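You operate a simulated robot arm through the tools that you are given. There is no shell and no other tool.

The job below is to be done with a simulated robot arm. You get a single attempt, and the scene is never put back.

TASK
Top up the latched bottle with 3 shots of water.
Fine: lay its foil cap in the CLEAN tray meanwhile and press it back on; swing the spout back over the drip tray.

The check looks at the end state, three seconds after you hand in, the way a careful person would. Anything else that was tipped, shoved, dropped, spilled or broken makes it a failure. A push-on lid holds only when it is set on centred and level and pressed home; a screw cap is set on level and turned clockwise until tight.

THE ROBOT
A 7-joint arm with a two-finger parallel gripper, fixed in place. Base frame: the origin is at the foot of the arm, x ahead of it, y to its left, z up. Lengths are in cm, angles in degrees, forces in N, time in s.
With the tool pointing down near the work surface it reaches from about 26 to 72 cm from the base axis. Its first joint turns from -115.0 to 115.0 degrees. Payload 3.91 kg.
The tool frame sits at the grasp point between the pads (the TCP): z along the fingers, y along the line on which they close. The tips reach 3 cm beyond it. Largest opening 11 cm; finger width 2, thickness 1; the body of the gripper, 4.8 by 11.2 cm, starts 5.5 cm behind the TCP.
Orientation is told as [roll, pitch, yaw] about the base's x, y, z axes, in that order, counted from this pose: with the fingers straight down and closing along the base's y, the tool's x points along the base's -x, its y along +y and its z along -z.

THE INTERFACE
- The arm moves only by the tool arm_command. Its arguments are lists of equal length, an entry for each row: "jaw": the gripper command, from -1 (shut) to 1 (fully open), values between in proportion; "xyz": the shift along the base's x, y, z in cm, a list of three; "angular": the turn, a rotation vector about the base's x, y, z in degrees, a list of three. In form: {"jaw": [jaw, ...], "xyz": [[x, y, z], ...], "angular": [[rx, ry, rz], ...]}. A call has 1 to 20 rows; each row shifts and turns the commanded pose from where the row before left it. A row lasts 0.2 s, in which the tool goes at most 5 cm and 8.6 degrees; a call with a longer step from one row to the next is refused whole, and so is a gripper value outside its range. Where a pose cannot be reached the arm comes as near as it can. A force on the tool above 40 N (or 10 N above the force at the start of the call, whichever is more), or a blocked arm, ends the call early, and 0.2 s more pass. The fingers move at their own pace (about 10.8 cm/s each) and stop on an object; they squeeze with about 39 N. The grip force told is the motor's: it shows also when the fingers shut on nothing. Time passes only in rows, and 0.2 s behind the last, so rows that do not move let the fingers close. The reply holds the time, the measured pose of the TCP, the force on the tool along the base axes, the opening and the grip force, in the units named above and with some noise, with the torque about the TCP (base axes, N m) and any sound that the robot's microphone picked up.
- Cameras (640 x 400 px; columns grow to the right, rows downward): "scene" is fixed at [40.04, -64.98, 153.86]; the picture's right is [0.99, 0.15, 0.00], its down [0.05, -0.33, -0.94] and it looks along [-0.14, 0.93, -0.34] (base axes); focal length 338 px, centre (320, 200). "wrist" rides on the gripper at [7.2, 1.7, -10.3] in the tool frame; the picture's right is [-0.23, 0.97, 0.00], its down [-0.76, -0.18, -0.62] and it looks along [-0.61, -0.14, 0.78] (tool axes); focal length 222 px, centre (320, 200). There is no depth. A picture from a camera that has moved, and an enlarged one, comes with that camera's place and axes in the base frame and with its lens.
- camera(camera): a new picture of that camera. It takes no simulated time.
- lift_body(by): slides the trunk up (or, below 0, down) by that many cm; the arm rides with it, the base frame stays. It gives what a move gives, with no picture.
- zoom(camera, box): a new picture of the part [left, top, right, bottom] of that camera's present view, enlarged. It takes no simulated time.
- close_job(): hands the job in; it is judged then, once.

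Places have to be worked out from the pictures, the camera data and where the tool is seen. Open the gripper and draw the arm clear of the work before you hand the job in, unless the task says otherwise.

The tools are called after "Call:" as a command line: name --argument value ..., lists and objects as JSON in quotes. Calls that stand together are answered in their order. arm_command: Moves the arm, as the interface text tells. Its arguments: {"type":"object","properties":{"jaw":{"type":"array","items":{"type":"number"}},"xyz":{"type":"array","items":{"type":"array","items":{"type":"number"}}},"angular":{"type":"array","items":{"type":"array","items":{"type":"number"}}}},"required":["jaw","xyz","angular"]} The other tools are called the same way: lift_body (by) slides the trunk up or down; camera (camera) takes a picture; zoom (camera, box) takes an enlarged picture of a part of a camera's view; close_job () hands the job in.

At the start:

```text
t: 0.0
tool_pos: [18.49, 43.26, 127.72]
ee_rot: [0.2, 0.0, 0.1]
contact_force: [0.3, 0.4, 0.0]
wrist_torque: [-0.01, 0.01, 0.02]
finger_gap: 11.01
finger_force: 0.0
trunk travel left (down, up): [-90.0, 9.0]
```

scene: 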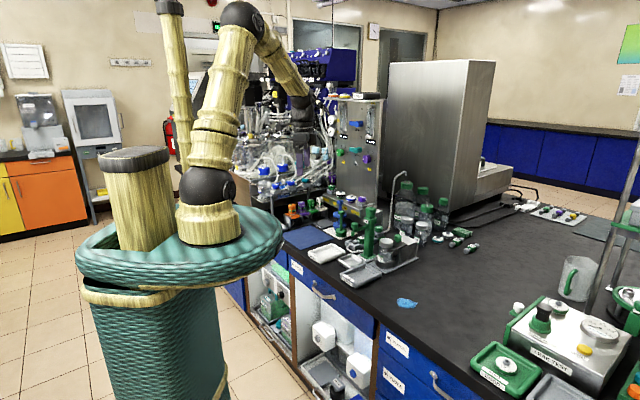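
wrist: 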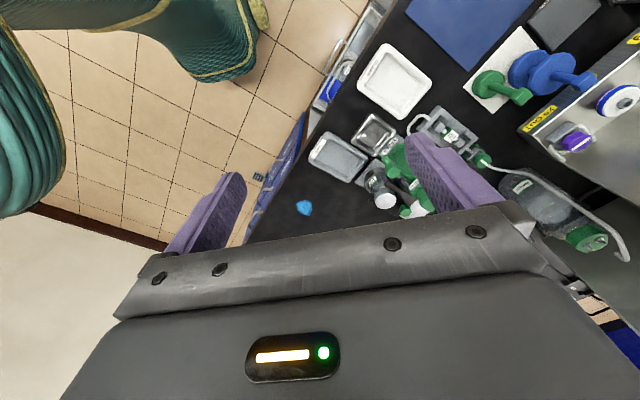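

I'll look at the scene up close first: the first pictures show a bench with trays, a dispenser and bottles near the middle.

Call:
zoom --camera "scene" --box '[270, 160, 490, 300]'

Call:
zoom --camera "scene" --box '[440, 250, 640, 400]'

Call:
zoom --camera "wrist" --box '[280, 0, 640, 230]'

```text
2.86 times, centred on (380, 230) of scene
camera zoom: at [40.04, -64.98, 153.86], right [0.99, 0.15, 0.0], down [0.05, -0.33, -0.94], along [-0.14, 0.93, -0.34], focal length 966 px, centre (149, 114)
```

zoom: 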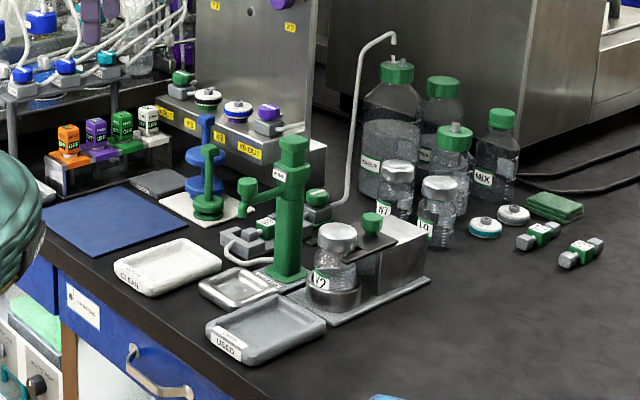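

```text
2.67 times, centred on (540, 325) of scene
camera zoom: at [40.04, -64.98, 153.86], right [0.99, 0.15, 0.0], down [0.05, -0.33, -0.94], along [-0.14, 0.93, -0.34], focal length 901 px, centre (-267, -133)
```

zoom: 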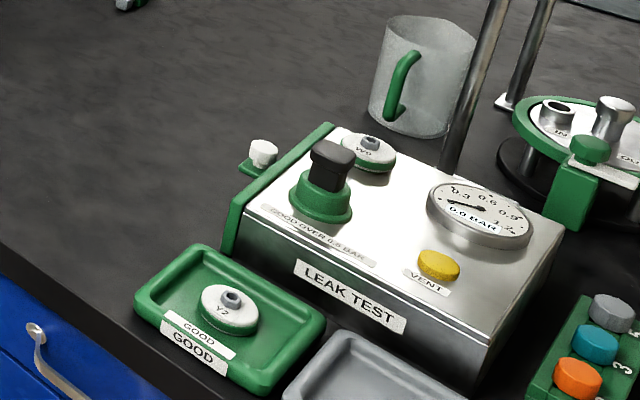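

```text
1.74 times, centred on (460, 115) of wrist
camera zoom: at [11.24, 45.02, 138.16], right [0.23, 0.97, 0.0], down [0.76, -0.18, 0.62], along [0.61, -0.14, -0.78], focal length 386 px, centre (76, 348)
```

zoom: 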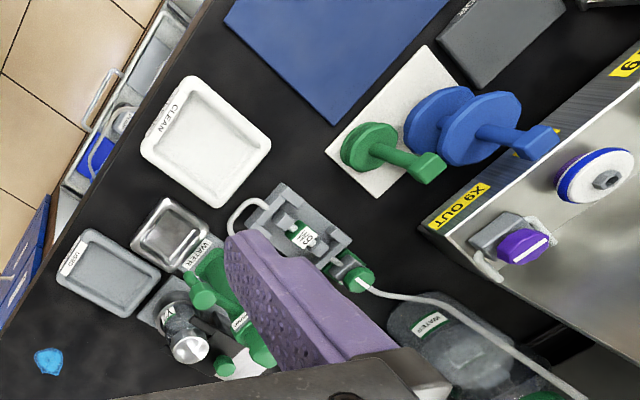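

The bottle "Y2" stands in a ring holder beside the green dispenser post. I'll zoom tighter on it to understand latch, spout and pump.

Call:
zoom --camera "scene" --box '[335, 200, 425, 290]'

Call:
zoom --camera "scene" --box '[360, 205, 410, 280]'

Call:
zoom --camera "wrist" --box '[340, 120, 480, 230]'

Call:
zoom --camera "scene" --box '[305, 190, 375, 260]'

```text
4.44 times, centred on (380, 245) of scene
camera zoom: at [40.04, -64.98, 153.86], right [0.99, 0.15, 0.0], down [0.05, -0.33, -0.94], along [-0.14, 0.93, -0.34], focal length 1502 px, centre (53, 0)
```

zoom: 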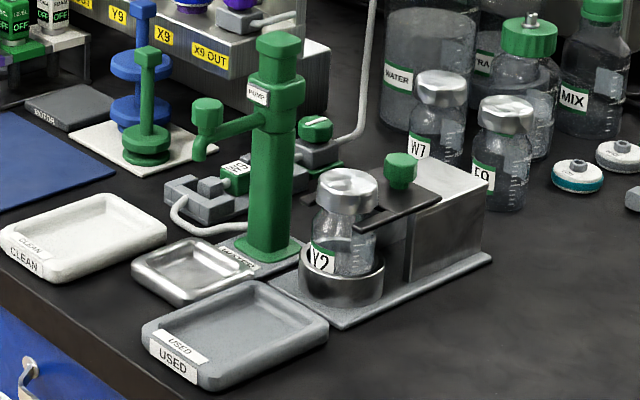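

```text
5.33 times, centred on (385, 242) of scene
camera zoom: at [40.04, -64.98, 153.86], right [0.99, 0.15, 0.0], down [0.05, -0.33, -0.94], along [-0.14, 0.93, -0.34], focal length 1802 px, centre (-27, -27)
```

zoom: 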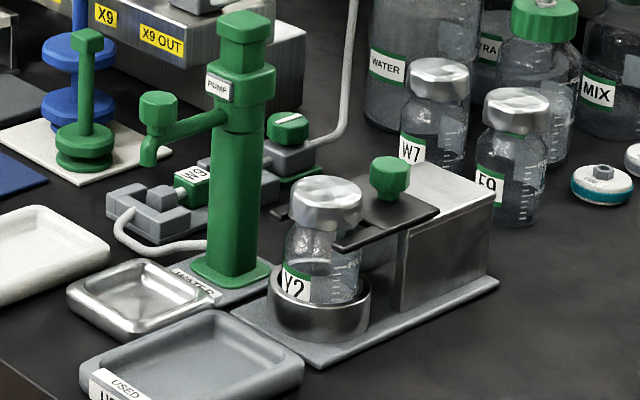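

```text
3.64 times, centred on (410, 175) of wrist
camera zoom: at [11.24, 45.02, 138.16], right [0.23, 0.97, 0.0], down [0.76, -0.18, 0.62], along [0.61, -0.14, -0.78], focal length 808 px, centre (-7, 291)
```

zoom: 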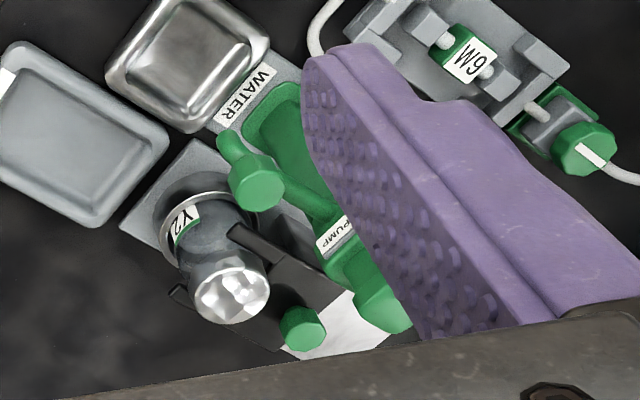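

```text
5.71 times, centred on (340, 225) of scene
camera zoom: at [40.04, -64.98, 153.86], right [0.99, 0.15, 0.0], down [0.05, -0.33, -0.94], along [-0.14, 0.93, -0.34], focal length 1931 px, centre (206, 57)
```

zoom: 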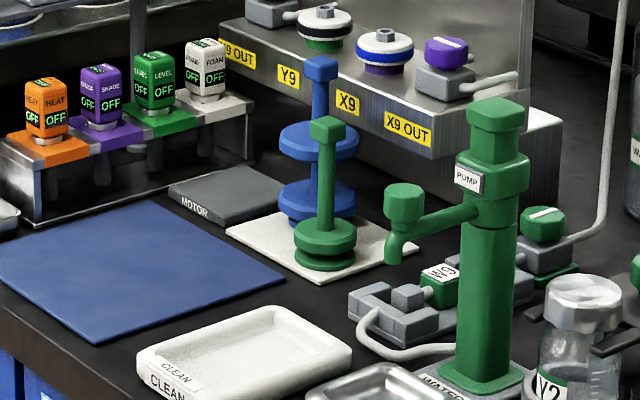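

Triangulating: Y2's cap top is near (47.8, 52.8, 95.8), the pump head near (41.4, 58.7, 106), the spout knob near (35.6, 53.4, 102), and the CLEAN tray near (24.5, 58.4, 85). I'll move the wrist camera closer, staying well above everything, for better views.

Call:
arm_command --jaw '[1, 1, 1, 1, 1]' --xyz '[[1.5, 2, -1], [1.5, 2, -1], [1.5, 2, -1], [1.5, 2, -1], [0, 0, 0]]' --angular '[[0, 0, 0], [0, 0, 0], [0, 0, 0], [0, 0, 0], [0, 0, 0]]'

Call:
camera --camera "wrist"

```text
t: 1.2
tool_pos: [24.36, 51.44, 123.81]
ee_rot: [0.0, 0.0, 0.1]
contact_force: [-0.4, 0.1, -0.1]
wrist_torque: [0.0, -0.02, -0.02]
finger_gap: 11.01
finger_force: 0.0
trunk travel left (down, up): [-90.0, 9.0]
```

```text
taken
camera wrist: at [17.21, 53.03, 134.28], right [0.23, 0.97, 0.0], down [0.76, -0.18, 0.62], along [0.61, -0.14, -0.78], focal length 222 px, centre (320, 200)
```

wrist: 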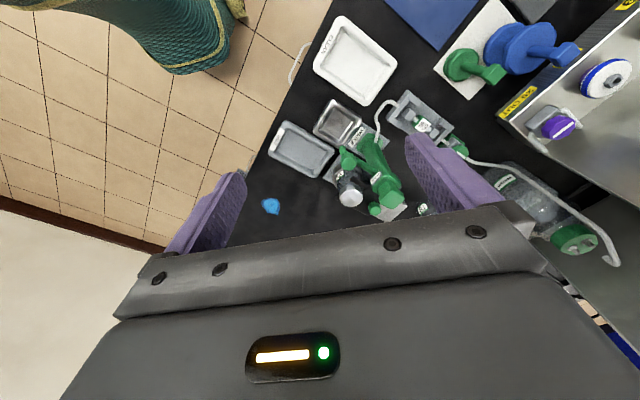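

The arm moved as commanded. I'll zoom on the work cluster from here.

Call:
zoom --camera "wrist" --box '[260, 90, 420, 225]'

Call:
zoom --camera "wrist" --box '[315, 130, 415, 220]'

Call:
zoom --camera "wrist" --box '[380, 80, 480, 170]'

```text
2.96 times, centred on (340, 158) of wrist
camera zoom: at [17.21, 53.03, 134.28], right [0.23, 0.97, 0.0], down [0.76, -0.18, 0.62], along [0.61, -0.14, -0.78], focal length 658 px, centre (261, 326)
```

zoom: 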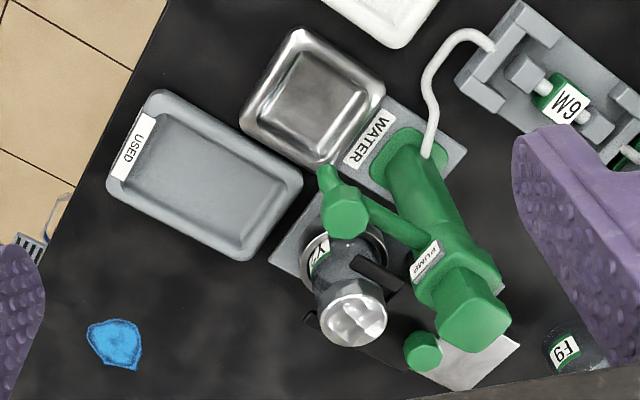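

```text
4.44 times, centred on (365, 175) of wrist
camera zoom: at [17.21, 53.03, 134.28], right [0.23, 0.97, 0.0], down [0.76, -0.18, 0.62], along [0.61, -0.14, -0.78], focal length 987 px, centre (120, 311)
```

zoom: 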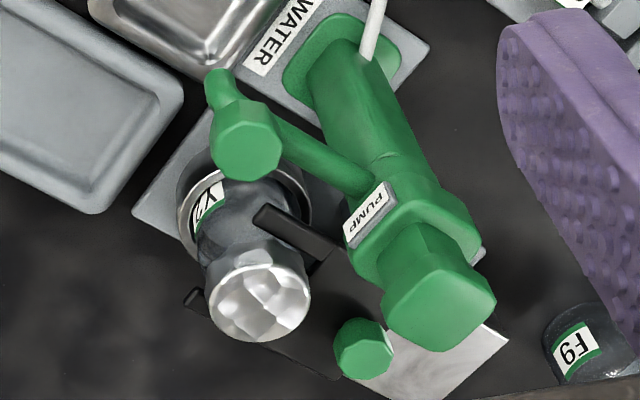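

```text
4.44 times, centred on (430, 125) of wrist
camera zoom: at [17.21, 53.03, 134.28], right [0.23, 0.97, 0.0], down [0.76, -0.18, 0.62], along [0.61, -0.14, -0.78], focal length 987 px, centre (-169, 533)
```

zoom: 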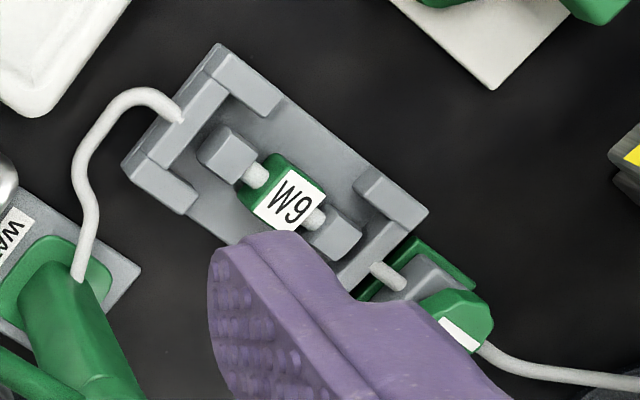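

The black fork of the latch hugs Y2's neck from the +x/+y side, and the spout knob hangs over the drip-tray side. I'll check the cap/fork heights and the valve at maximum zoom.

Call:
zoom --camera "scene" --box '[370, 230, 410, 265]'

Call:
zoom --camera "scene" --box '[345, 200, 390, 235]'

Call:
zoom --camera "wrist" --box '[325, 165, 375, 215]'

```text
11.43 times, centred on (390, 248) of scene
camera zoom: at [40.04, -64.98, 153.86], right [0.99, 0.15, 0.0], down [0.05, -0.33, -0.94], along [-0.14, 0.93, -0.34], focal length 3862 px, centre (-480, -343)
```

zoom: 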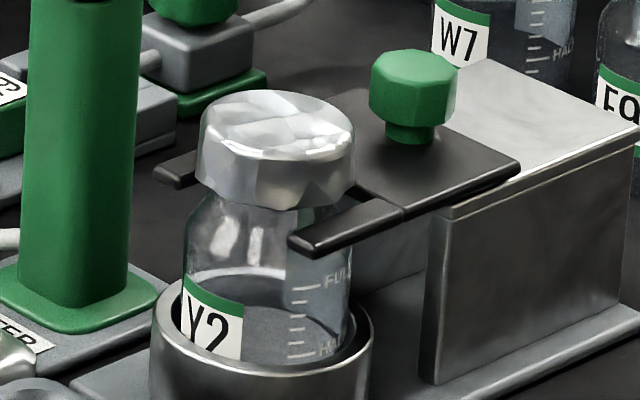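

```text
11.43 times, centred on (368, 218) of scene
camera zoom: at [40.04, -64.98, 153.86], right [0.99, 0.15, 0.0], down [0.05, -0.33, -0.94], along [-0.14, 0.93, -0.34], focal length 3862 px, centre (-223, 0)
```

zoom: 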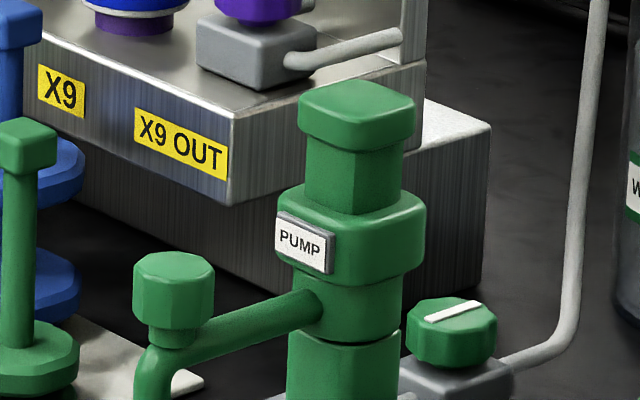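

```text
8.00 times, centred on (350, 190) of wrist
camera zoom: at [17.21, 53.03, 134.28], right [0.23, 0.97, 0.0], down [0.76, -0.18, 0.62], along [0.61, -0.14, -0.78], focal length 1777 px, centre (80, 280)
```

zoom: 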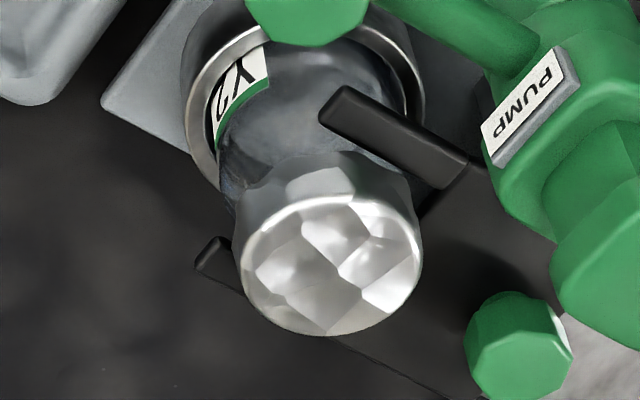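

The cap is about 5 cm across and 2 cm tall, with its top near z 95.8 and the fork just beneath it at about 93.5. Gripping it square to the pump direction, with the camera on the far side, needs a yaw of about +137, so I'll test that rotation in place, high up.

Call:
arm_command --jaw '[1, 1, 1, 1, 1, 1, 1, 1]' --xyz '[[0, 0, 0], [0, 0, 0], [0, 0, 0], [0, 0, 0], [0, 0, 0], [0, 0, 0], [0, 0, 0], [0, 0, 0]]' --angular '[[0, 0, 8.5], [0, 0, 8.5], [0, 0, 8.5], [0, 0, 8.5], [0, 0, 8.5], [0, 0, 8.5], [0, 0, 8.5], [0, 0, 8.5]]'

Call:
camera --camera "scene"

```text
t: 3.0
tool_pos: [24.63, 51.42, 123.73]
ee_rot: [0.1, 0.1, 68.2]
contact_force: [-0.2, 0.2, 0.1]
wrist_torque: [-0.02, -0.01, 0.0]
finger_gap: 11.01
finger_force: 0.0
trunk travel left (down, up): [-90.0, 9.0]
```

```text
taken
```

scene: 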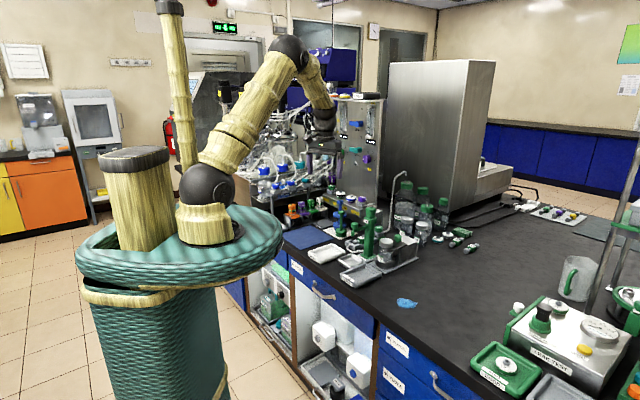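

The first 68° went through without trouble. I'll carry on to about 136°.

Call:
arm_command --jaw '[1, 1, 1, 1, 1, 1, 1, 1]' --xyz '[[0, 0, 0], [0, 0, 0], [0, 0, 0], [0, 0, 0], [0, 0, 0], [0, 0, 0], [0, 0, 0], [0, 0, 0]]' --angular '[[0, 0, 8.5], [0, 0, 8.5], [0, 0, 8.5], [0, 0, 8.5], [0, 0, 8.5], [0, 0, 8.5], [0, 0, 8.5], [0, 0, 8.5]]'

Call:
camera --camera "wrist"

```text
t: 4.8
tool_pos: [24.5, 51.29, 123.8]
ee_rot: [0.1, 0.0, 136.2]
contact_force: [-0.4, -0.4, -0.2]
wrist_torque: [-0.04, -0.01, 0.02]
finger_gap: 11.01
finger_force: 0.1
trunk travel left (down, up): [-90.0, 9.0]
```

```text
taken
camera wrist: at [28.53, 45.14, 134.17], right [-0.84, -0.55, 0.0], down [-0.43, 0.66, 0.62], along [-0.34, 0.52, -0.78], focal length 222 px, centre (320, 200)
```

wrist: 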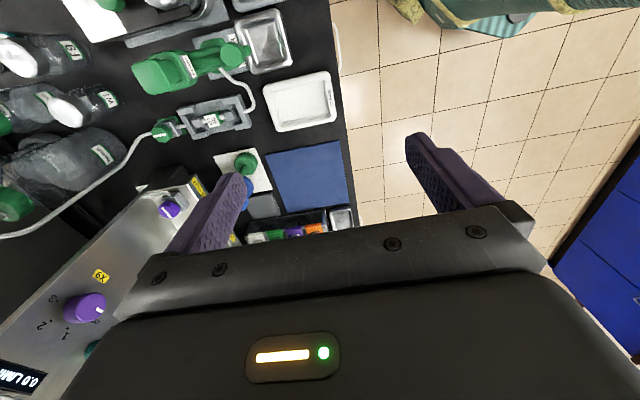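

Yaw 136° works, so I'll travel over the bottle at a height that keeps the tips above the pump head.

Call:
arm_command --jaw '[1, 1, 1, 1, 1, 1, 1]' --xyz '[[3.9, 0.27, -1.6], [3.9, 0.27, -1.6], [3.9, 0.27, -1.6], [3.9, 0.27, -1.6], [3.9, 0.27, -1.6], [3.9, 0.27, -1.6], [0, 0, 0]]' --angular '[[0, 0, 0], [0, 0, 0], [0, 0, 0], [0, 0, 0], [0, 0, 0], [0, 0, 0], [0, 0, 0]]'

Call:
camera --camera "wrist"

Call:
camera --camera "scene"

```text
t: 6.4
tool_pos: [47.88, 52.96, 114.16]
ee_rot: [0.1, 0.0, 136.0]
contact_force: [-0.7, 0.4, 0.4]
wrist_torque: [-0.01, 0.01, 0.01]
finger_gap: 11.02
finger_force: 0.0
trunk travel left (down, up): [-90.0, 9.0]
```

```text
taken
camera wrist: at [51.86, 46.71, 124.51], right [-0.84, -0.54, 0.0], down [-0.43, 0.66, 0.62], along [-0.34, 0.52, -0.78], focal length 222 px, centre (320, 200)
```

wrist: 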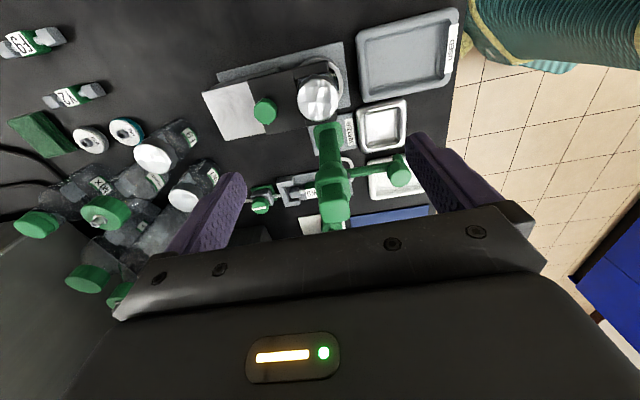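

```text
taken
```

scene: 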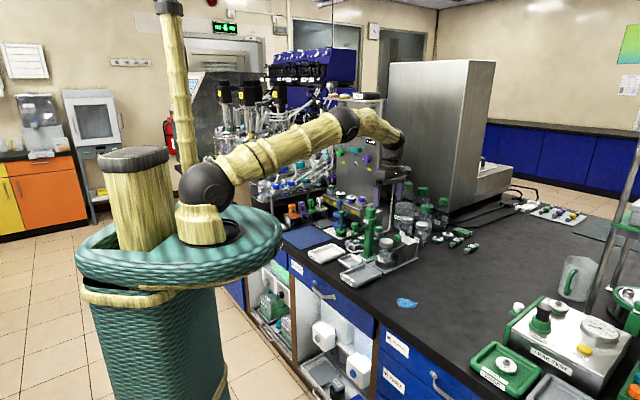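

The arm reaches here with the tool vertical. I'll zoom in to refine the cap, knob and pump head positions from this new angle.

Call:
zoom --camera "wrist" --box '[280, 50, 360, 130]'

Call:
zoom --camera "wrist" --box '[200, 40, 440, 240]'

```text
5.00 times, centred on (320, 90) of wrist
camera zoom: at [51.86, 46.71, 124.51], right [-0.84, -0.54, 0.0], down [-0.43, 0.66, 0.62], along [-0.34, 0.52, -0.78], focal length 1111 px, centre (320, 750)
```

zoom: 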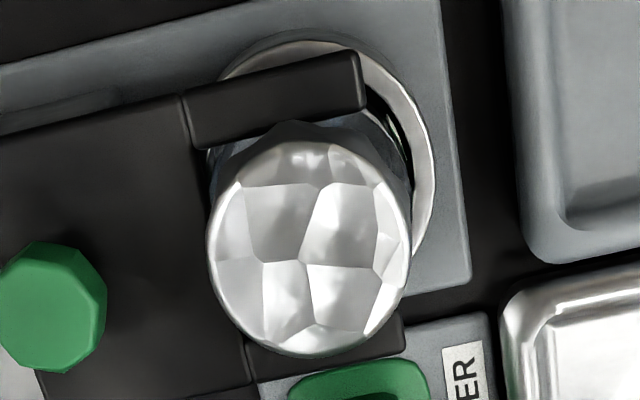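

```text
2.00 times, centred on (320, 140) of wrist
camera zoom: at [51.86, 46.71, 124.51], right [-0.84, -0.54, 0.0], down [-0.43, 0.66, 0.62], along [-0.34, 0.52, -0.78], focal length 444 px, centre (320, 320)
```

zoom: 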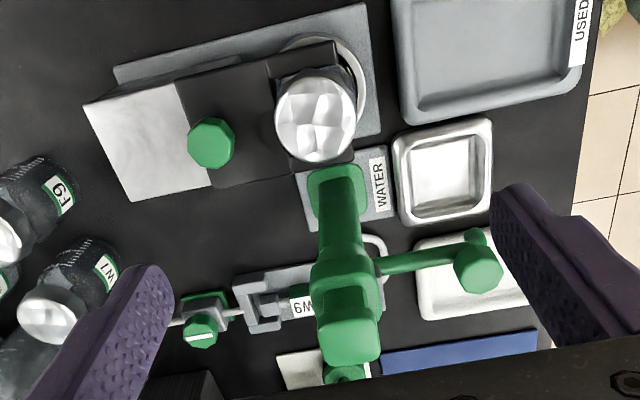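

From the new angle, the cap centre is at about (48.1, 52.9), 5.0 cm across. The latch knob sits about 6.5 cm from it along my closing axis, so I'll narrow the jaws to about 6.4 cm and come down part way to check alignment.

Call:
arm_command --jaw '[0.164, 0.164, 0.164, 0.164, 0.164, 0.164]' --xyz '[[0.2, -0.06, 0], [0, 0, -3], [0, 0, -3], [0, 0, -3], [0, 0, -1.5], [0, 0, 0]]' --angular '[[0, 0, 0], [0, 0, 0], [0, 0, 0], [0, 0, 0], [0, 0, 0], [0, 0, 0]]'

Call:
camera --camera "wrist"

Call:
zoom --camera "scene" --box '[340, 195, 430, 265]'

```text
t: 7.8
tool_pos: [48.01, 52.85, 103.54]
ee_rot: [0.1, 0.0, 136.1]
contact_force: [-0.4, -0.3, -0.1]
wrist_torque: [-0.01, 0.01, 0.0]
finger_gap: 6.4
finger_force: 0.0
trunk travel left (down, up): [-90.0, 9.0]
```

```text
taken
camera wrist: at [52.09, 46.63, 113.99], right [-0.84, -0.54, 0.0], down [-0.42, 0.66, 0.62], along [-0.34, 0.52, -0.78], focal length 222 px, centre (320, 200)
```

wrist: 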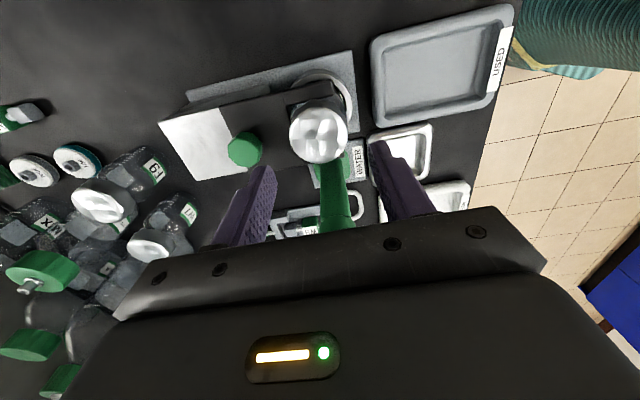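

```text
5.71 times, centred on (385, 230) of scene
camera zoom: at [40.04, -64.98, 153.86], right [0.99, 0.15, 0.0], down [0.05, -0.33, -0.94], along [-0.14, 0.93, -0.34], focal length 1931 px, centre (-51, 29)
```

zoom: 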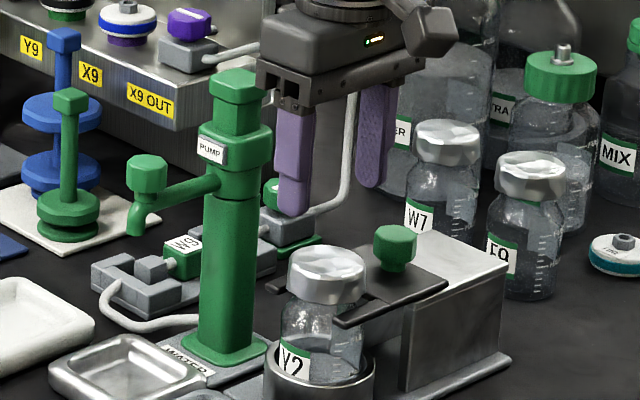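

The jaw is above the cap and clear of the pump. A close wrist zoom will refine the centring.

Call:
zoom --camera "wrist" --box '[230, 80, 430, 240]'

Call:
zoom --camera "wrist" --box '[280, 90, 360, 170]'

```text
2.50 times, centred on (330, 160) of wrist
camera zoom: at [52.09, 46.63, 113.99], right [-0.84, -0.54, 0.0], down [-0.42, 0.66, 0.62], along [-0.34, 0.52, -0.78], focal length 555 px, centre (295, 300)
```

zoom: 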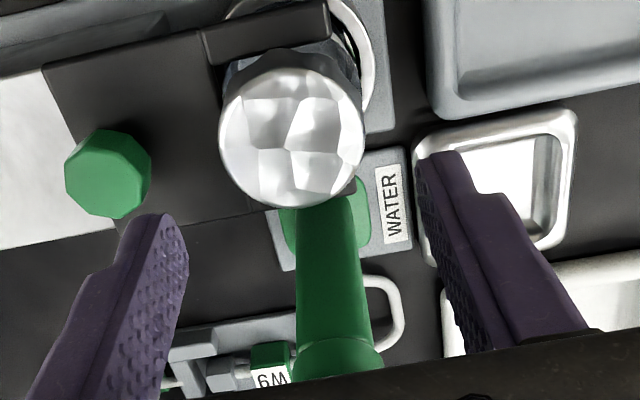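

```text
5.00 times, centred on (320, 130) of wrist
camera zoom: at [52.09, 46.63, 113.99], right [-0.84, -0.54, 0.0], down [-0.42, 0.66, 0.62], along [-0.34, 0.52, -0.78], focal length 1111 px, centre (320, 550)
```

zoom: 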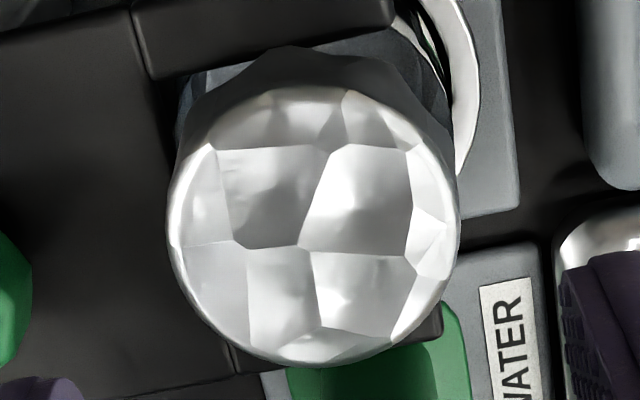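

Two-height parallax puts the cap top at z ≈ 95.65 and its centre at (48.07, 52.9), which matches the tool axis. I'll lower until the tips are at about 94.1, just above the fork, and look before closing.

Call:
arm_command --jaw '[0.164, 0.164, 0.164, 0.164]' --xyz '[[0.05, 0.04, -2.2], [0, 0, -2.2], [0, 0, -1.9], [0, 0, 0]]' --angular '[[0, 0, 0], [0, 0, 0], [0, 0, 0], [0, 0, 0]]'

Call:
camera --camera "wrist"

Call:
zoom --camera "scene" --box '[365, 225, 415, 265]'

```text
t: 8.8
tool_pos: [48.14, 52.86, 97.28]
ee_rot: [0.1, -0.1, 136.1]
contact_force: [-0.2, -0.2, 0.0]
wrist_torque: [-0.01, -0.01, -0.04]
finger_gap: 6.41
finger_force: 0.0
trunk travel left (down, up): [-90.0, 9.0]
```

```text
taken
camera wrist: at [52.21, 46.68, 107.74], right [-0.84, -0.54, 0.0], down [-0.42, 0.66, 0.62], along [-0.34, 0.52, -0.78], focal length 222 px, centre (320, 200)
```

wrist: 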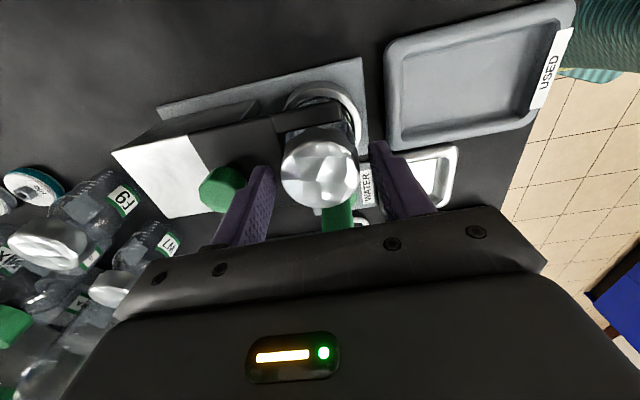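

```text
10.00 times, centred on (390, 245) of scene
camera zoom: at [40.04, -64.98, 153.86], right [0.99, 0.15, 0.0], down [0.05, -0.33, -0.94], along [-0.14, 0.93, -0.34], focal length 3380 px, centre (-380, -250)
```

zoom: 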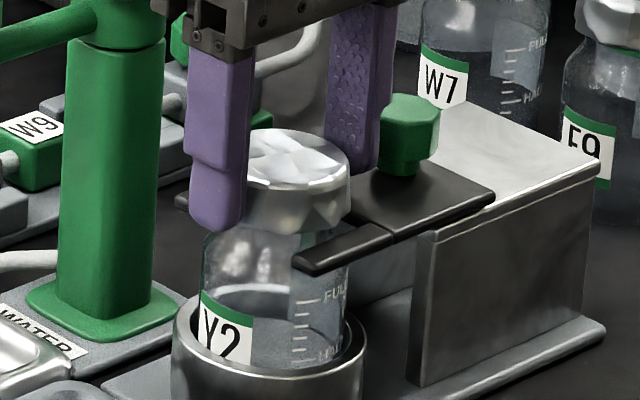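

The fingers straddle the cap at the right height and clear of the fork and latch knob. I'll close on the cap.

Call:
arm_command --jaw '[-1, -1, -1, -1]' --xyz '[[0, 0, 0], [0, 0, 0], [0, 0, 0], [0, 0, 0]]' --angular '[[0, 0, 0], [0, 0, 0], [0, 0, 0], [0, 0, 0]]'

Call:
zoom --camera "scene" --box '[365, 225, 415, 265]'

Call:
zoom --camera "wrist" --box '[220, 80, 420, 240]'

```text
t: 9.8
tool_pos: [48.2, 53.01, 97.34]
ee_rot: [0.1, 0.0, 136.0]
contact_force: [0.6, -0.4, -0.5]
wrist_torque: [-0.01, -0.07, -0.02]
finger_gap: 5.04
finger_force: 39.2
trunk travel left (down, up): [-90.0, 9.0]
```

```text
10.00 times, centred on (390, 245) of scene
camera zoom: at [40.04, -64.98, 153.86], right [0.99, 0.15, 0.0], down [0.05, -0.33, -0.94], along [-0.14, 0.93, -0.34], focal length 3380 px, centre (-380, -250)
```

zoom: 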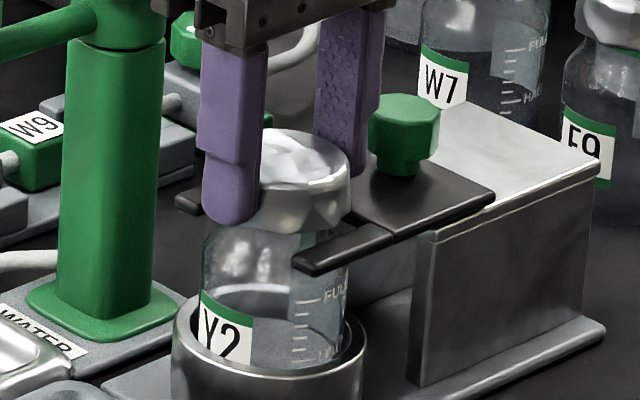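

```text
2.50 times, centred on (320, 160) of wrist
camera zoom: at [52.22, 46.71, 107.73], right [-0.84, -0.54, 0.0], down [-0.42, 0.66, 0.62], along [-0.34, 0.52, -0.78], focal length 555 px, centre (320, 300)
```

zoom: 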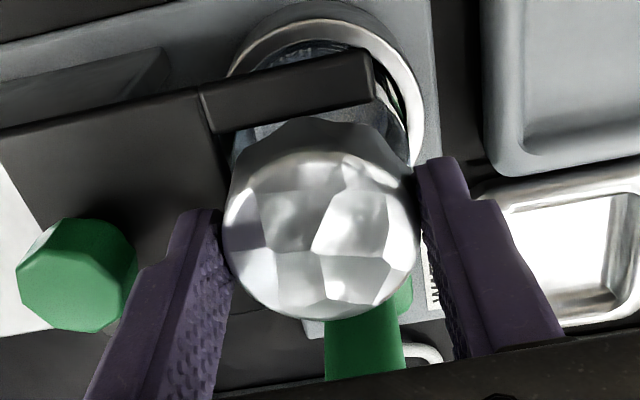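

The cap is gripped at a gap of 5.04 cm with little side load. I'll pull straight up slowly.

Call:
arm_command --jaw '[-1, -1, -1, -1, -1, -1, -1]' --xyz '[[0, 0, 0.3], [0, 0, 0.3], [0, 0, 0.3], [0, 0, 0.3], [0, 0, 0.4], [0, 0, 0.4], [0, 0, 0]]' --angular '[[0, 0, 0], [0, 0, 0], [0, 0, 0], [0, 0, 0], [0, 0, 0], [0, 0, 0], [0, 0, 0]]'

Call:
zoom --camera "scene" --box '[365, 225, 415, 265]'

```text
t: 11.4
tool_pos: [48.22, 52.98, 99.42]
ee_rot: [0.0, 0.0, 136.2]
contact_force: [0.8, 0.2, -0.1]
wrist_torque: [-0.02, 0.02, 0.02]
finger_gap: 5.02
finger_force: 39.2
trunk travel left (down, up): [-90.0, 9.0]
heard: snap
```

```text
10.00 times, centred on (390, 245) of scene
camera zoom: at [40.04, -64.98, 153.86], right [0.99, 0.15, 0.0], down [0.05, -0.33, -0.94], along [-0.14, 0.93, -0.34], focal length 3380 px, centre (-380, -250)
```

zoom: 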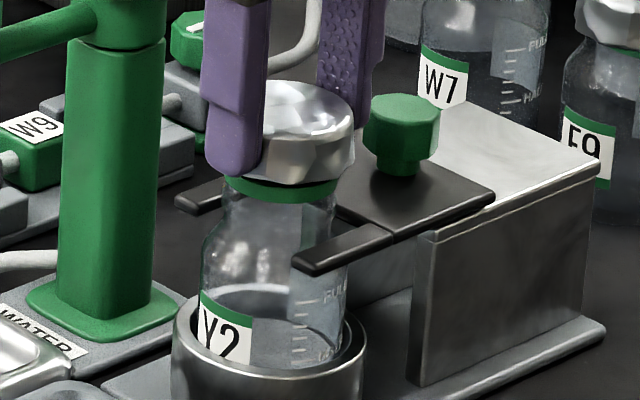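

There was a snap and the cap is rising while the bottle stays put. A green ring shows at the neck, so I'll continue up and look.

Call:
arm_command --jaw '[-1, -1, -1, -1, -1, -1]' --xyz '[[0, 0, 1], [0, 0, 2], [0, 0, 3], [0, 0, 3], [0, 0, 3.5], [0, 0, 0]]' --angular '[[0, 0, 0], [0, 0, 0], [0, 0, 0], [0, 0, 0], [0, 0, 0], [0, 0, 0]]'

Call:
zoom --camera "scene" --box '[350, 195, 420, 265]'

Call:
camera --camera "wrist"

```text
t: 12.8
tool_pos: [48.17, 52.95, 111.77]
ee_rot: [0.2, 0.0, 136.3]
contact_force: [0.3, 0.5, -0.2]
wrist_torque: [0.01, 0.0, -0.02]
finger_gap: 5.03
finger_force: 38.9
trunk travel left (down, up): [-90.0, 9.0]
```

```text
5.71 times, centred on (385, 230) of scene
camera zoom: at [40.04, -64.98, 153.86], right [0.99, 0.15, 0.0], down [0.05, -0.33, -0.94], along [-0.14, 0.93, -0.34], focal length 1931 px, centre (-51, 29)
```

zoom: 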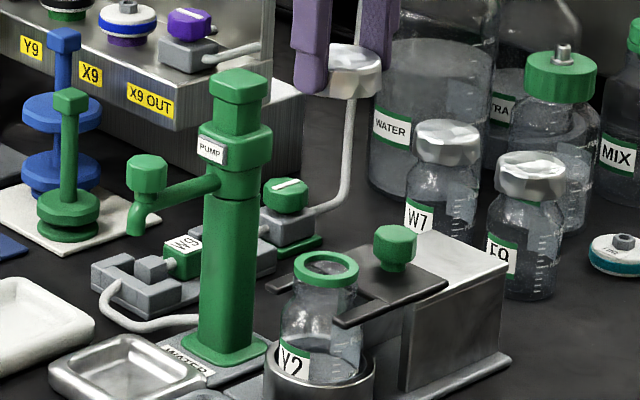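

```text
taken
camera wrist: at [52.19, 46.77, 122.21], right [-0.84, -0.54, 0.0], down [-0.42, 0.66, 0.62], along [-0.34, 0.52, -0.78], focal length 222 px, centre (320, 200)
```

wrist: 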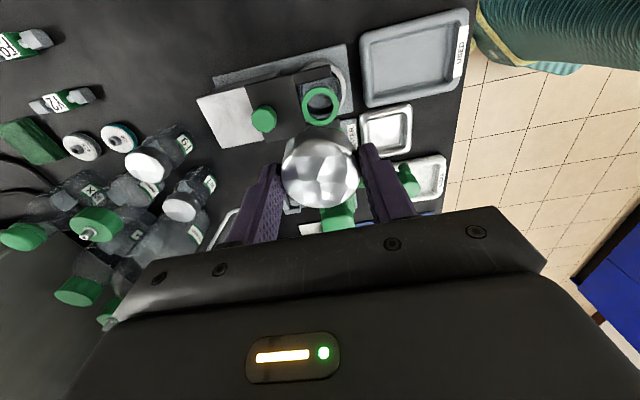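

The cap is off and Y2's mouth is open with its green rim. I'll carry the cap above the pump's height to the CLEAN tray at about (24.8, 57.9).

Call:
arm_command --jaw '[-1, -1, -1, -1, -1, -1, -1, -1]' --xyz '[[0, 0, 2], [-3.9, 0.82, 0], [-3.9, 0.82, 0], [-3.9, 0.82, 0], [-3.9, 0.82, 0], [-3.9, 0.82, 0], [-3.9, 0.82, 0], [0, 0, 0]]' --angular '[[0, 0, 0], [0, 0, 0], [0, 0, 0], [0, 0, 0], [0, 0, 0], [0, 0, 0], [0, 0, 0], [0, 0, 0]]'

Call:
camera --camera "wrist"

Call:
zoom --camera "scene" --box '[290, 180, 410, 290]'

```text
t: 14.6
tool_pos: [24.81, 57.85, 114.0]
ee_rot: [0.1, 0.0, 136.0]
contact_force: [-0.7, 0.9, -0.4]
wrist_torque: [-0.01, -0.01, -0.04]
finger_gap: 5.04
finger_force: 39.5
trunk travel left (down, up): [-90.0, 9.0]
```

```text
taken
camera wrist: at [28.87, 51.59, 124.3], right [-0.84, -0.54, 0.0], down [-0.42, 0.66, 0.62], along [-0.34, 0.52, -0.78], focal length 222 px, centre (320, 200)
```

wrist: 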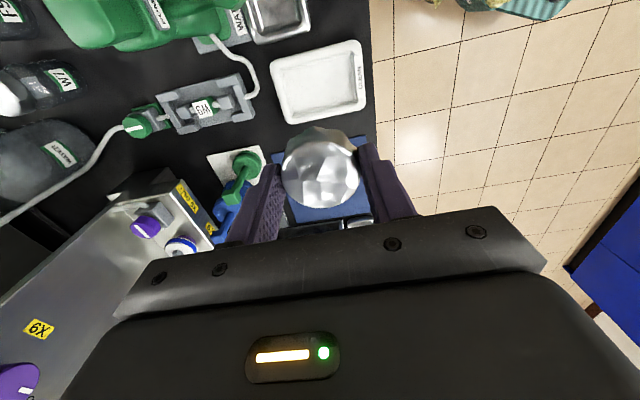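

```text
3.64 times, centred on (350, 235) of scene
camera zoom: at [40.04, -64.98, 153.86], right [0.99, 0.15, 0.0], down [0.05, -0.33, -0.94], along [-0.14, 0.93, -0.34], focal length 1229 px, centre (211, 73)
```

zoom: 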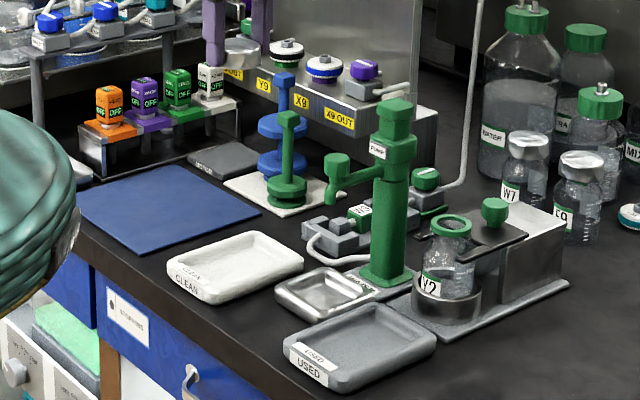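

The tray centre recomputed from this view is (24.8, 57.75), right under the tool. I'll lower to just above the tray floor.

Call:
arm_command --jaw '[-1, -1, -1, -1, -1, -1, -1]' --xyz '[[0, 0, -4], [0, 0, -4], [0, 0, -4], [0, 0, -4], [0, 0, -4], [0, 0, -3], [0, 0, 0]]' --angular '[[0, 0, 0], [0, 0, 0], [0, 0, 0], [0, 0, 0], [0, 0, 0], [0, 0, 0], [0, 0, 0]]'

Call:
zoom --camera "scene" --box '[310, 210, 370, 260]'

Call:
camera --camera "wrist"

```text
t: 16.2
tool_pos: [24.78, 57.88, 90.88]
ee_rot: [0.1, 0.0, 136.1]
contact_force: [-1.1, 0.4, 0.1]
wrist_torque: [0.03, 0.02, 0.01]
finger_gap: 5.03
finger_force: 39.1
trunk travel left (down, up): [-90.0, 9.0]
```

```text
8.00 times, centred on (340, 235) of scene
camera zoom: at [40.04, -64.98, 153.86], right [0.99, 0.15, 0.0], down [0.05, -0.33, -0.94], along [-0.14, 0.93, -0.34], focal length 2704 px, centre (160, -80)
```

zoom: 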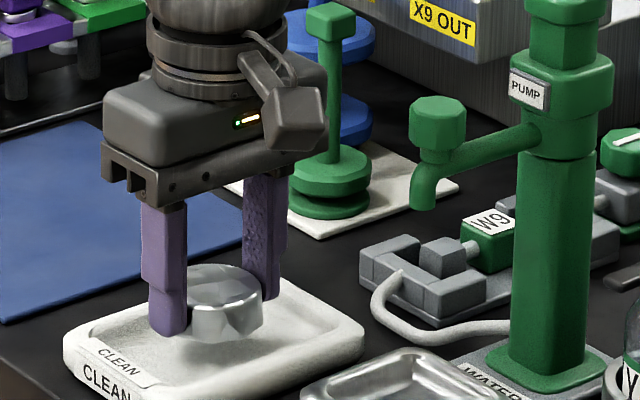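

```text
taken
camera wrist: at [28.78, 51.62, 101.32], right [-0.84, -0.54, 0.0], down [-0.43, 0.66, 0.62], along [-0.34, 0.52, -0.78], focal length 222 px, centre (320, 200)
```

wrist: 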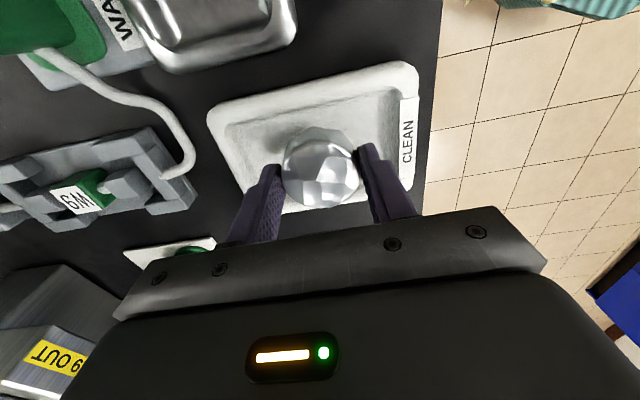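

The cap hangs centred over the tray, about 2 cm above the floor. I'll lower in small steps and watch for contact force.

Call:
arm_command --jaw '[-1, -1, -1, -1, -1, -1]' --xyz '[[0, 0, -0.5], [0, 0, -0.5], [0, 0, -0.4], [0, 0, -0.3], [0, 0, -0.2], [0, 0, 0]]' --angular '[[0, 0, 0], [0, 0, 0], [0, 0, 0], [0, 0, 0], [0, 0, 0], [0, 0, 0]]'

Call:
zoom --camera "scene" --box '[315, 225, 355, 260]'

```text
t: 17.6
tool_pos: [24.75, 57.83, 89.05]
ee_rot: [0.1, 0.0, 136.0]
contact_force: [-0.9, -0.9, 1.0]
wrist_torque: [-0.01, 0.01, 0.0]
finger_gap: 5.01
finger_force: 39.0
trunk travel left (down, up): [-90.0, 9.0]
```

```text
11.43 times, centred on (335, 242) of scene
camera zoom: at [40.04, -64.98, 153.86], right [0.99, 0.15, 0.0], down [0.05, -0.33, -0.94], along [-0.14, 0.93, -0.34], focal length 3862 px, centre (149, -286)
```

zoom: 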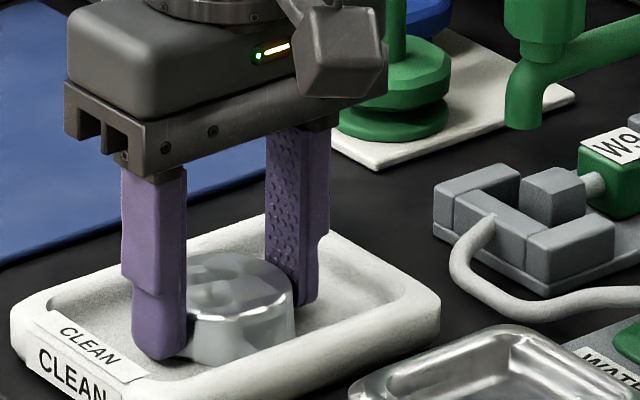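

It's nearly down, with z force around 1 N. I'll continue in 0.12 cm steps.

Call:
arm_command --jaw '[-1, -1, -1, -1]' --xyz '[[0, 0, -0.12], [0, 0, -0.12], [0, 0, -0.12], [0, 0, 0]]' --angular '[[0, 0, 0], [0, 0, 0], [0, 0, 0], [0, 0, 0]]'

```text
t: 18.6
tool_pos: [24.69, 57.79, 88.89]
ee_rot: [-0.1, -0.1, 136.1]
contact_force: [-0.5, -1.9, 29.6]
wrist_torque: [-0.31, 0.11, 0.0]
finger_gap: 4.98
finger_force: 38.5
trunk travel left (down, up): [-90.0, 9.0]
```

Contact: 29.6 N up at TCP z 88.9. I'll ease off so the cap just rests, then open slightly to leave it in place.

Call:
arm_command --jaw '[-1, -1]' --xyz '[[0, 0, 0.22], [0, 0, 0]]' --angular '[[0, 0, 0], [0, 0, 0]]'

Call:
zoom --camera "scene" --box '[315, 225, 355, 260]'

Call:
zoom --camera "wrist" --box '[220, 60, 440, 240]'

```text
t: 19.2
tool_pos: [24.81, 57.86, 88.85]
ee_rot: [-0.1, -0.1, 136.2]
contact_force: [2.0, 5.0, 22.8]
wrist_torque: [0.14, -0.04, -0.04]
finger_gap: 5.04
finger_force: 38.8
trunk travel left (down, up): [-90.0, 9.0]
```

```text
11.43 times, centred on (335, 242) of scene
camera zoom: at [40.04, -64.98, 153.86], right [0.99, 0.15, 0.0], down [0.05, -0.33, -0.94], along [-0.14, 0.93, -0.34], focal length 3862 px, centre (149, -286)
```

zoom: 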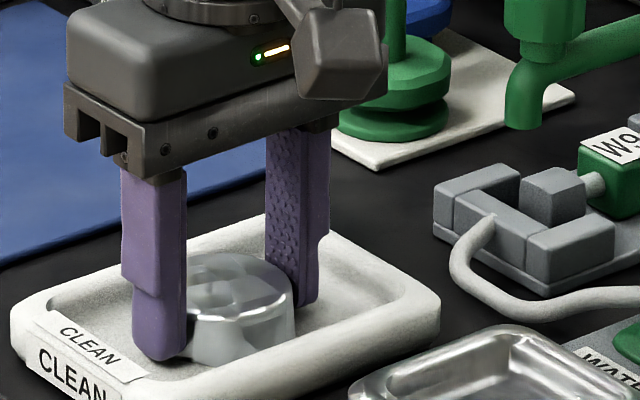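

```text
2.22 times, centred on (330, 150) of wrist
camera zoom: at [28.75, 51.59, 99.33], right [-0.84, -0.54, 0.0], down [-0.43, 0.66, 0.62], along [-0.34, 0.52, -0.78], focal length 494 px, centre (298, 311)
```

zoom: 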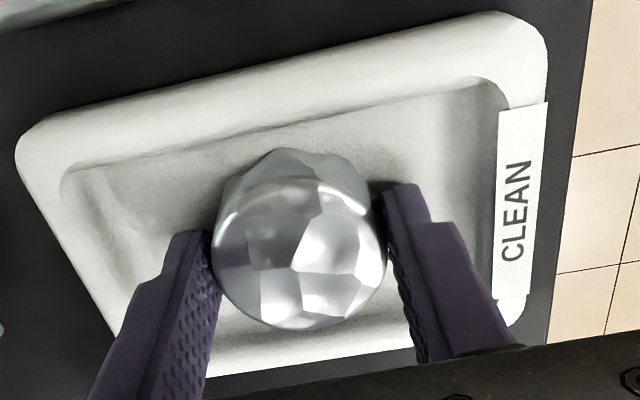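

The cap is on the floor, but 23 N is still showing. I'll raise a little more and wait to see the force settle.

Call:
arm_command --jaw '[-1, -1, -1]' --xyz '[[0, 0, 0.1], [0, 0, 0], [0, 0, 0]]' --angular '[[0, 0, 0], [0, 0, 0], [0, 0, 0]]'

```text
t: 20.0
tool_pos: [24.78, 57.88, 89.04]
ee_rot: [0.0, 0.0, 136.2]
contact_force: [1.9, 6.4, 14.8]
wrist_torque: [0.38, -0.09, 0.01]
finger_gap: 5.0
finger_force: 38.9
trunk travel left (down, up): [-90.0, 9.0]
```

Call:
arm_command --jaw '[-1, -1, -1]' --xyz '[[0, 0, 0.13], [0, 0, 0], [0, 0, 0]]' --angular '[[0, 0, 0], [0, 0, 0], [0, 0, 0]]'

```text
t: 20.8
tool_pos: [24.57, 57.7, 88.87]
ee_rot: [0.3, 0.1, 136.1]
contact_force: [-1.1, -0.5, 1.9]
wrist_torque: [0.06, -0.04, -0.01]
finger_gap: 5.0
finger_force: 38.9
trunk travel left (down, up): [-90.0, 9.0]
```

The load is down to 2 N and the cap rests on the floor. I'll open to about 5.8 cm, then rise straight up.

Call:
arm_command --jaw '[0.055, 0.055, 0.055]' --xyz '[[0, 0, 0], [0, 0, 0], [0, 0, 0]]' --angular '[[0, 0, 0], [0, 0, 0], [0, 0, 0]]'

Call:
zoom --camera "wrist" --box '[220, 60, 440, 240]'

Call:
zoom --camera "scene" --box '[315, 225, 355, 260]'

```text
t: 21.6
tool_pos: [24.68, 57.91, 88.9]
ee_rot: [0.0, 0.0, 136.1]
contact_force: [-0.7, -0.5, -0.2]
wrist_torque: [0.02, 0.04, 0.03]
finger_gap: 5.8
finger_force: 0.1
trunk travel left (down, up): [-90.0, 9.0]
```

```text
2.22 times, centred on (330, 150) of wrist
camera zoom: at [28.77, 51.64, 99.45], right [-0.84, -0.54, 0.0], down [-0.42, 0.66, 0.62], along [-0.34, 0.52, -0.78], focal length 494 px, centre (298, 311)
```

zoom: 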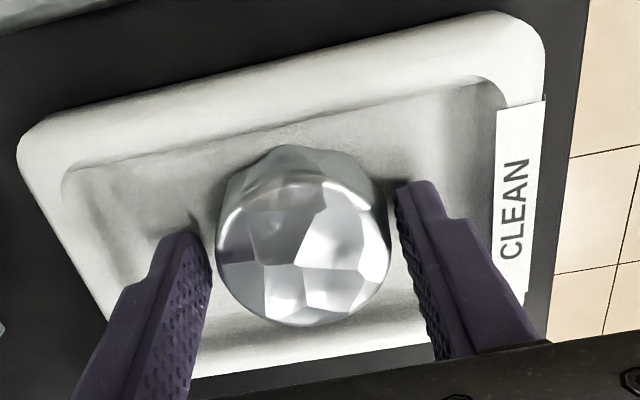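

```text
11.43 times, centred on (335, 242) of scene
camera zoom: at [40.04, -64.98, 153.86], right [0.99, 0.15, 0.0], down [0.05, -0.33, -0.94], along [-0.14, 0.93, -0.34], focal length 3862 px, centre (149, -286)
```

zoom: 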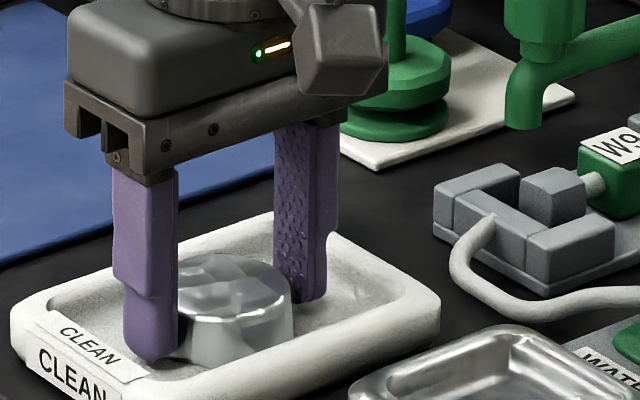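

The cap sits free in the tray. I'll rise to z≈112, then turn the tool to yaw 44° while travelling above the spout knob.

Call:
arm_command --jaw '[0.055, 0.055, 0.055, 0.055, 0.055, 0.055]' --xyz '[[0, 0, 2], [0, 0, 4], [0, 0, 4], [0, 0, 4], [0, 0, 4], [0, 0, 5]]' --angular '[[0, 0, 0], [0, 0, 0], [0, 0, 0], [0, 0, 0], [0, 0, 0], [0, 0, 0]]'

Call:
arm_command --jaw '[0.055, 0.055, 0.055, 0.055, 0.055, 0.055, 0.055, 0.055, 0.055, 0.055, 0.055, 0.055]' --xyz '[[1, -0.4, 0], [1, -0.4, 0], [1, -0.4, 0], [1, -0.4, 0], [1, -0.4, 0], [1, -0.4, 0], [1, -0.4, 0], [1, -0.4, 0], [1, -0.4, 0], [1, -0.4, 0], [1.2, -0.4, 0], [0, 0, 0]]' --angular '[[0, 0, -8.4], [0, 0, -8.4], [0, 0, -8.4], [0, 0, -8.4], [0, 0, -8.4], [0, 0, -8.4], [0, 0, -8.4], [0, 0, -8.4], [0, 0, -8.4], [0, 0, -8.4], [0, 0, -8.1], [0, 0, 0]]'

Call:
camera --camera "wrist"

Call:
zoom --camera "scene" --box '[300, 180, 420, 280]'

```text
t: 23.0
tool_pos: [24.77, 57.74, 112.03]
ee_rot: [0.1, 0.0, 136.1]
contact_force: [0.8, -0.5, 0.8]
wrist_torque: [0.02, 0.01, 0.0]
finger_gap: 5.83
finger_force: 0.0
trunk travel left (down, up): [-90.0, 9.0]
```

```text
t: 25.6
tool_pos: [35.92, 53.57, 111.99]
ee_rot: [0.0, 0.1, 43.9]
contact_force: [-0.2, 0.1, 0.8]
wrist_torque: [-0.03, 0.0, -0.01]
finger_gap: 5.81
finger_force: 0.0
trunk travel left (down, up): [-90.0, 9.0]
```

```text
taken
camera wrist: at [29.51, 49.67, 122.44], right [-0.51, 0.86, 0.0], down [0.67, 0.4, 0.62], along [0.53, 0.32, -0.78], focal length 222 px, centre (320, 200)
```

wrist: 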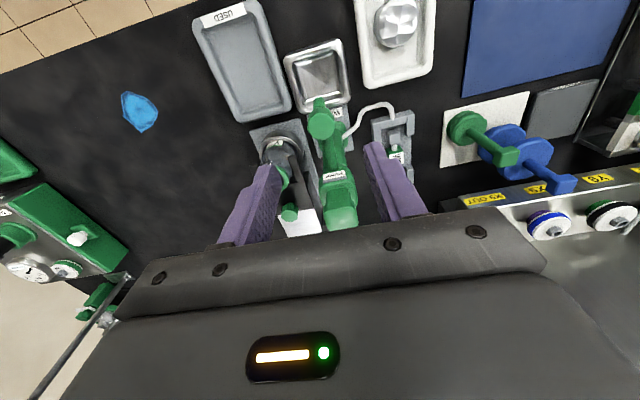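

```text
4.00 times, centred on (360, 230) of scene
camera zoom: at [40.04, -64.98, 153.86], right [0.99, 0.15, 0.0], down [0.05, -0.33, -0.94], along [-0.14, 0.93, -0.34], focal length 1352 px, centre (160, 80)
```

zoom: 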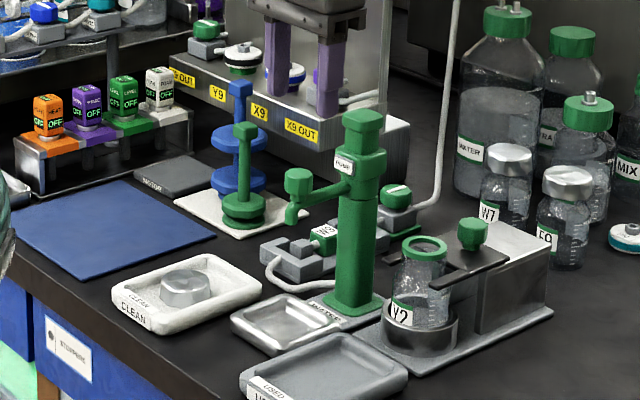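

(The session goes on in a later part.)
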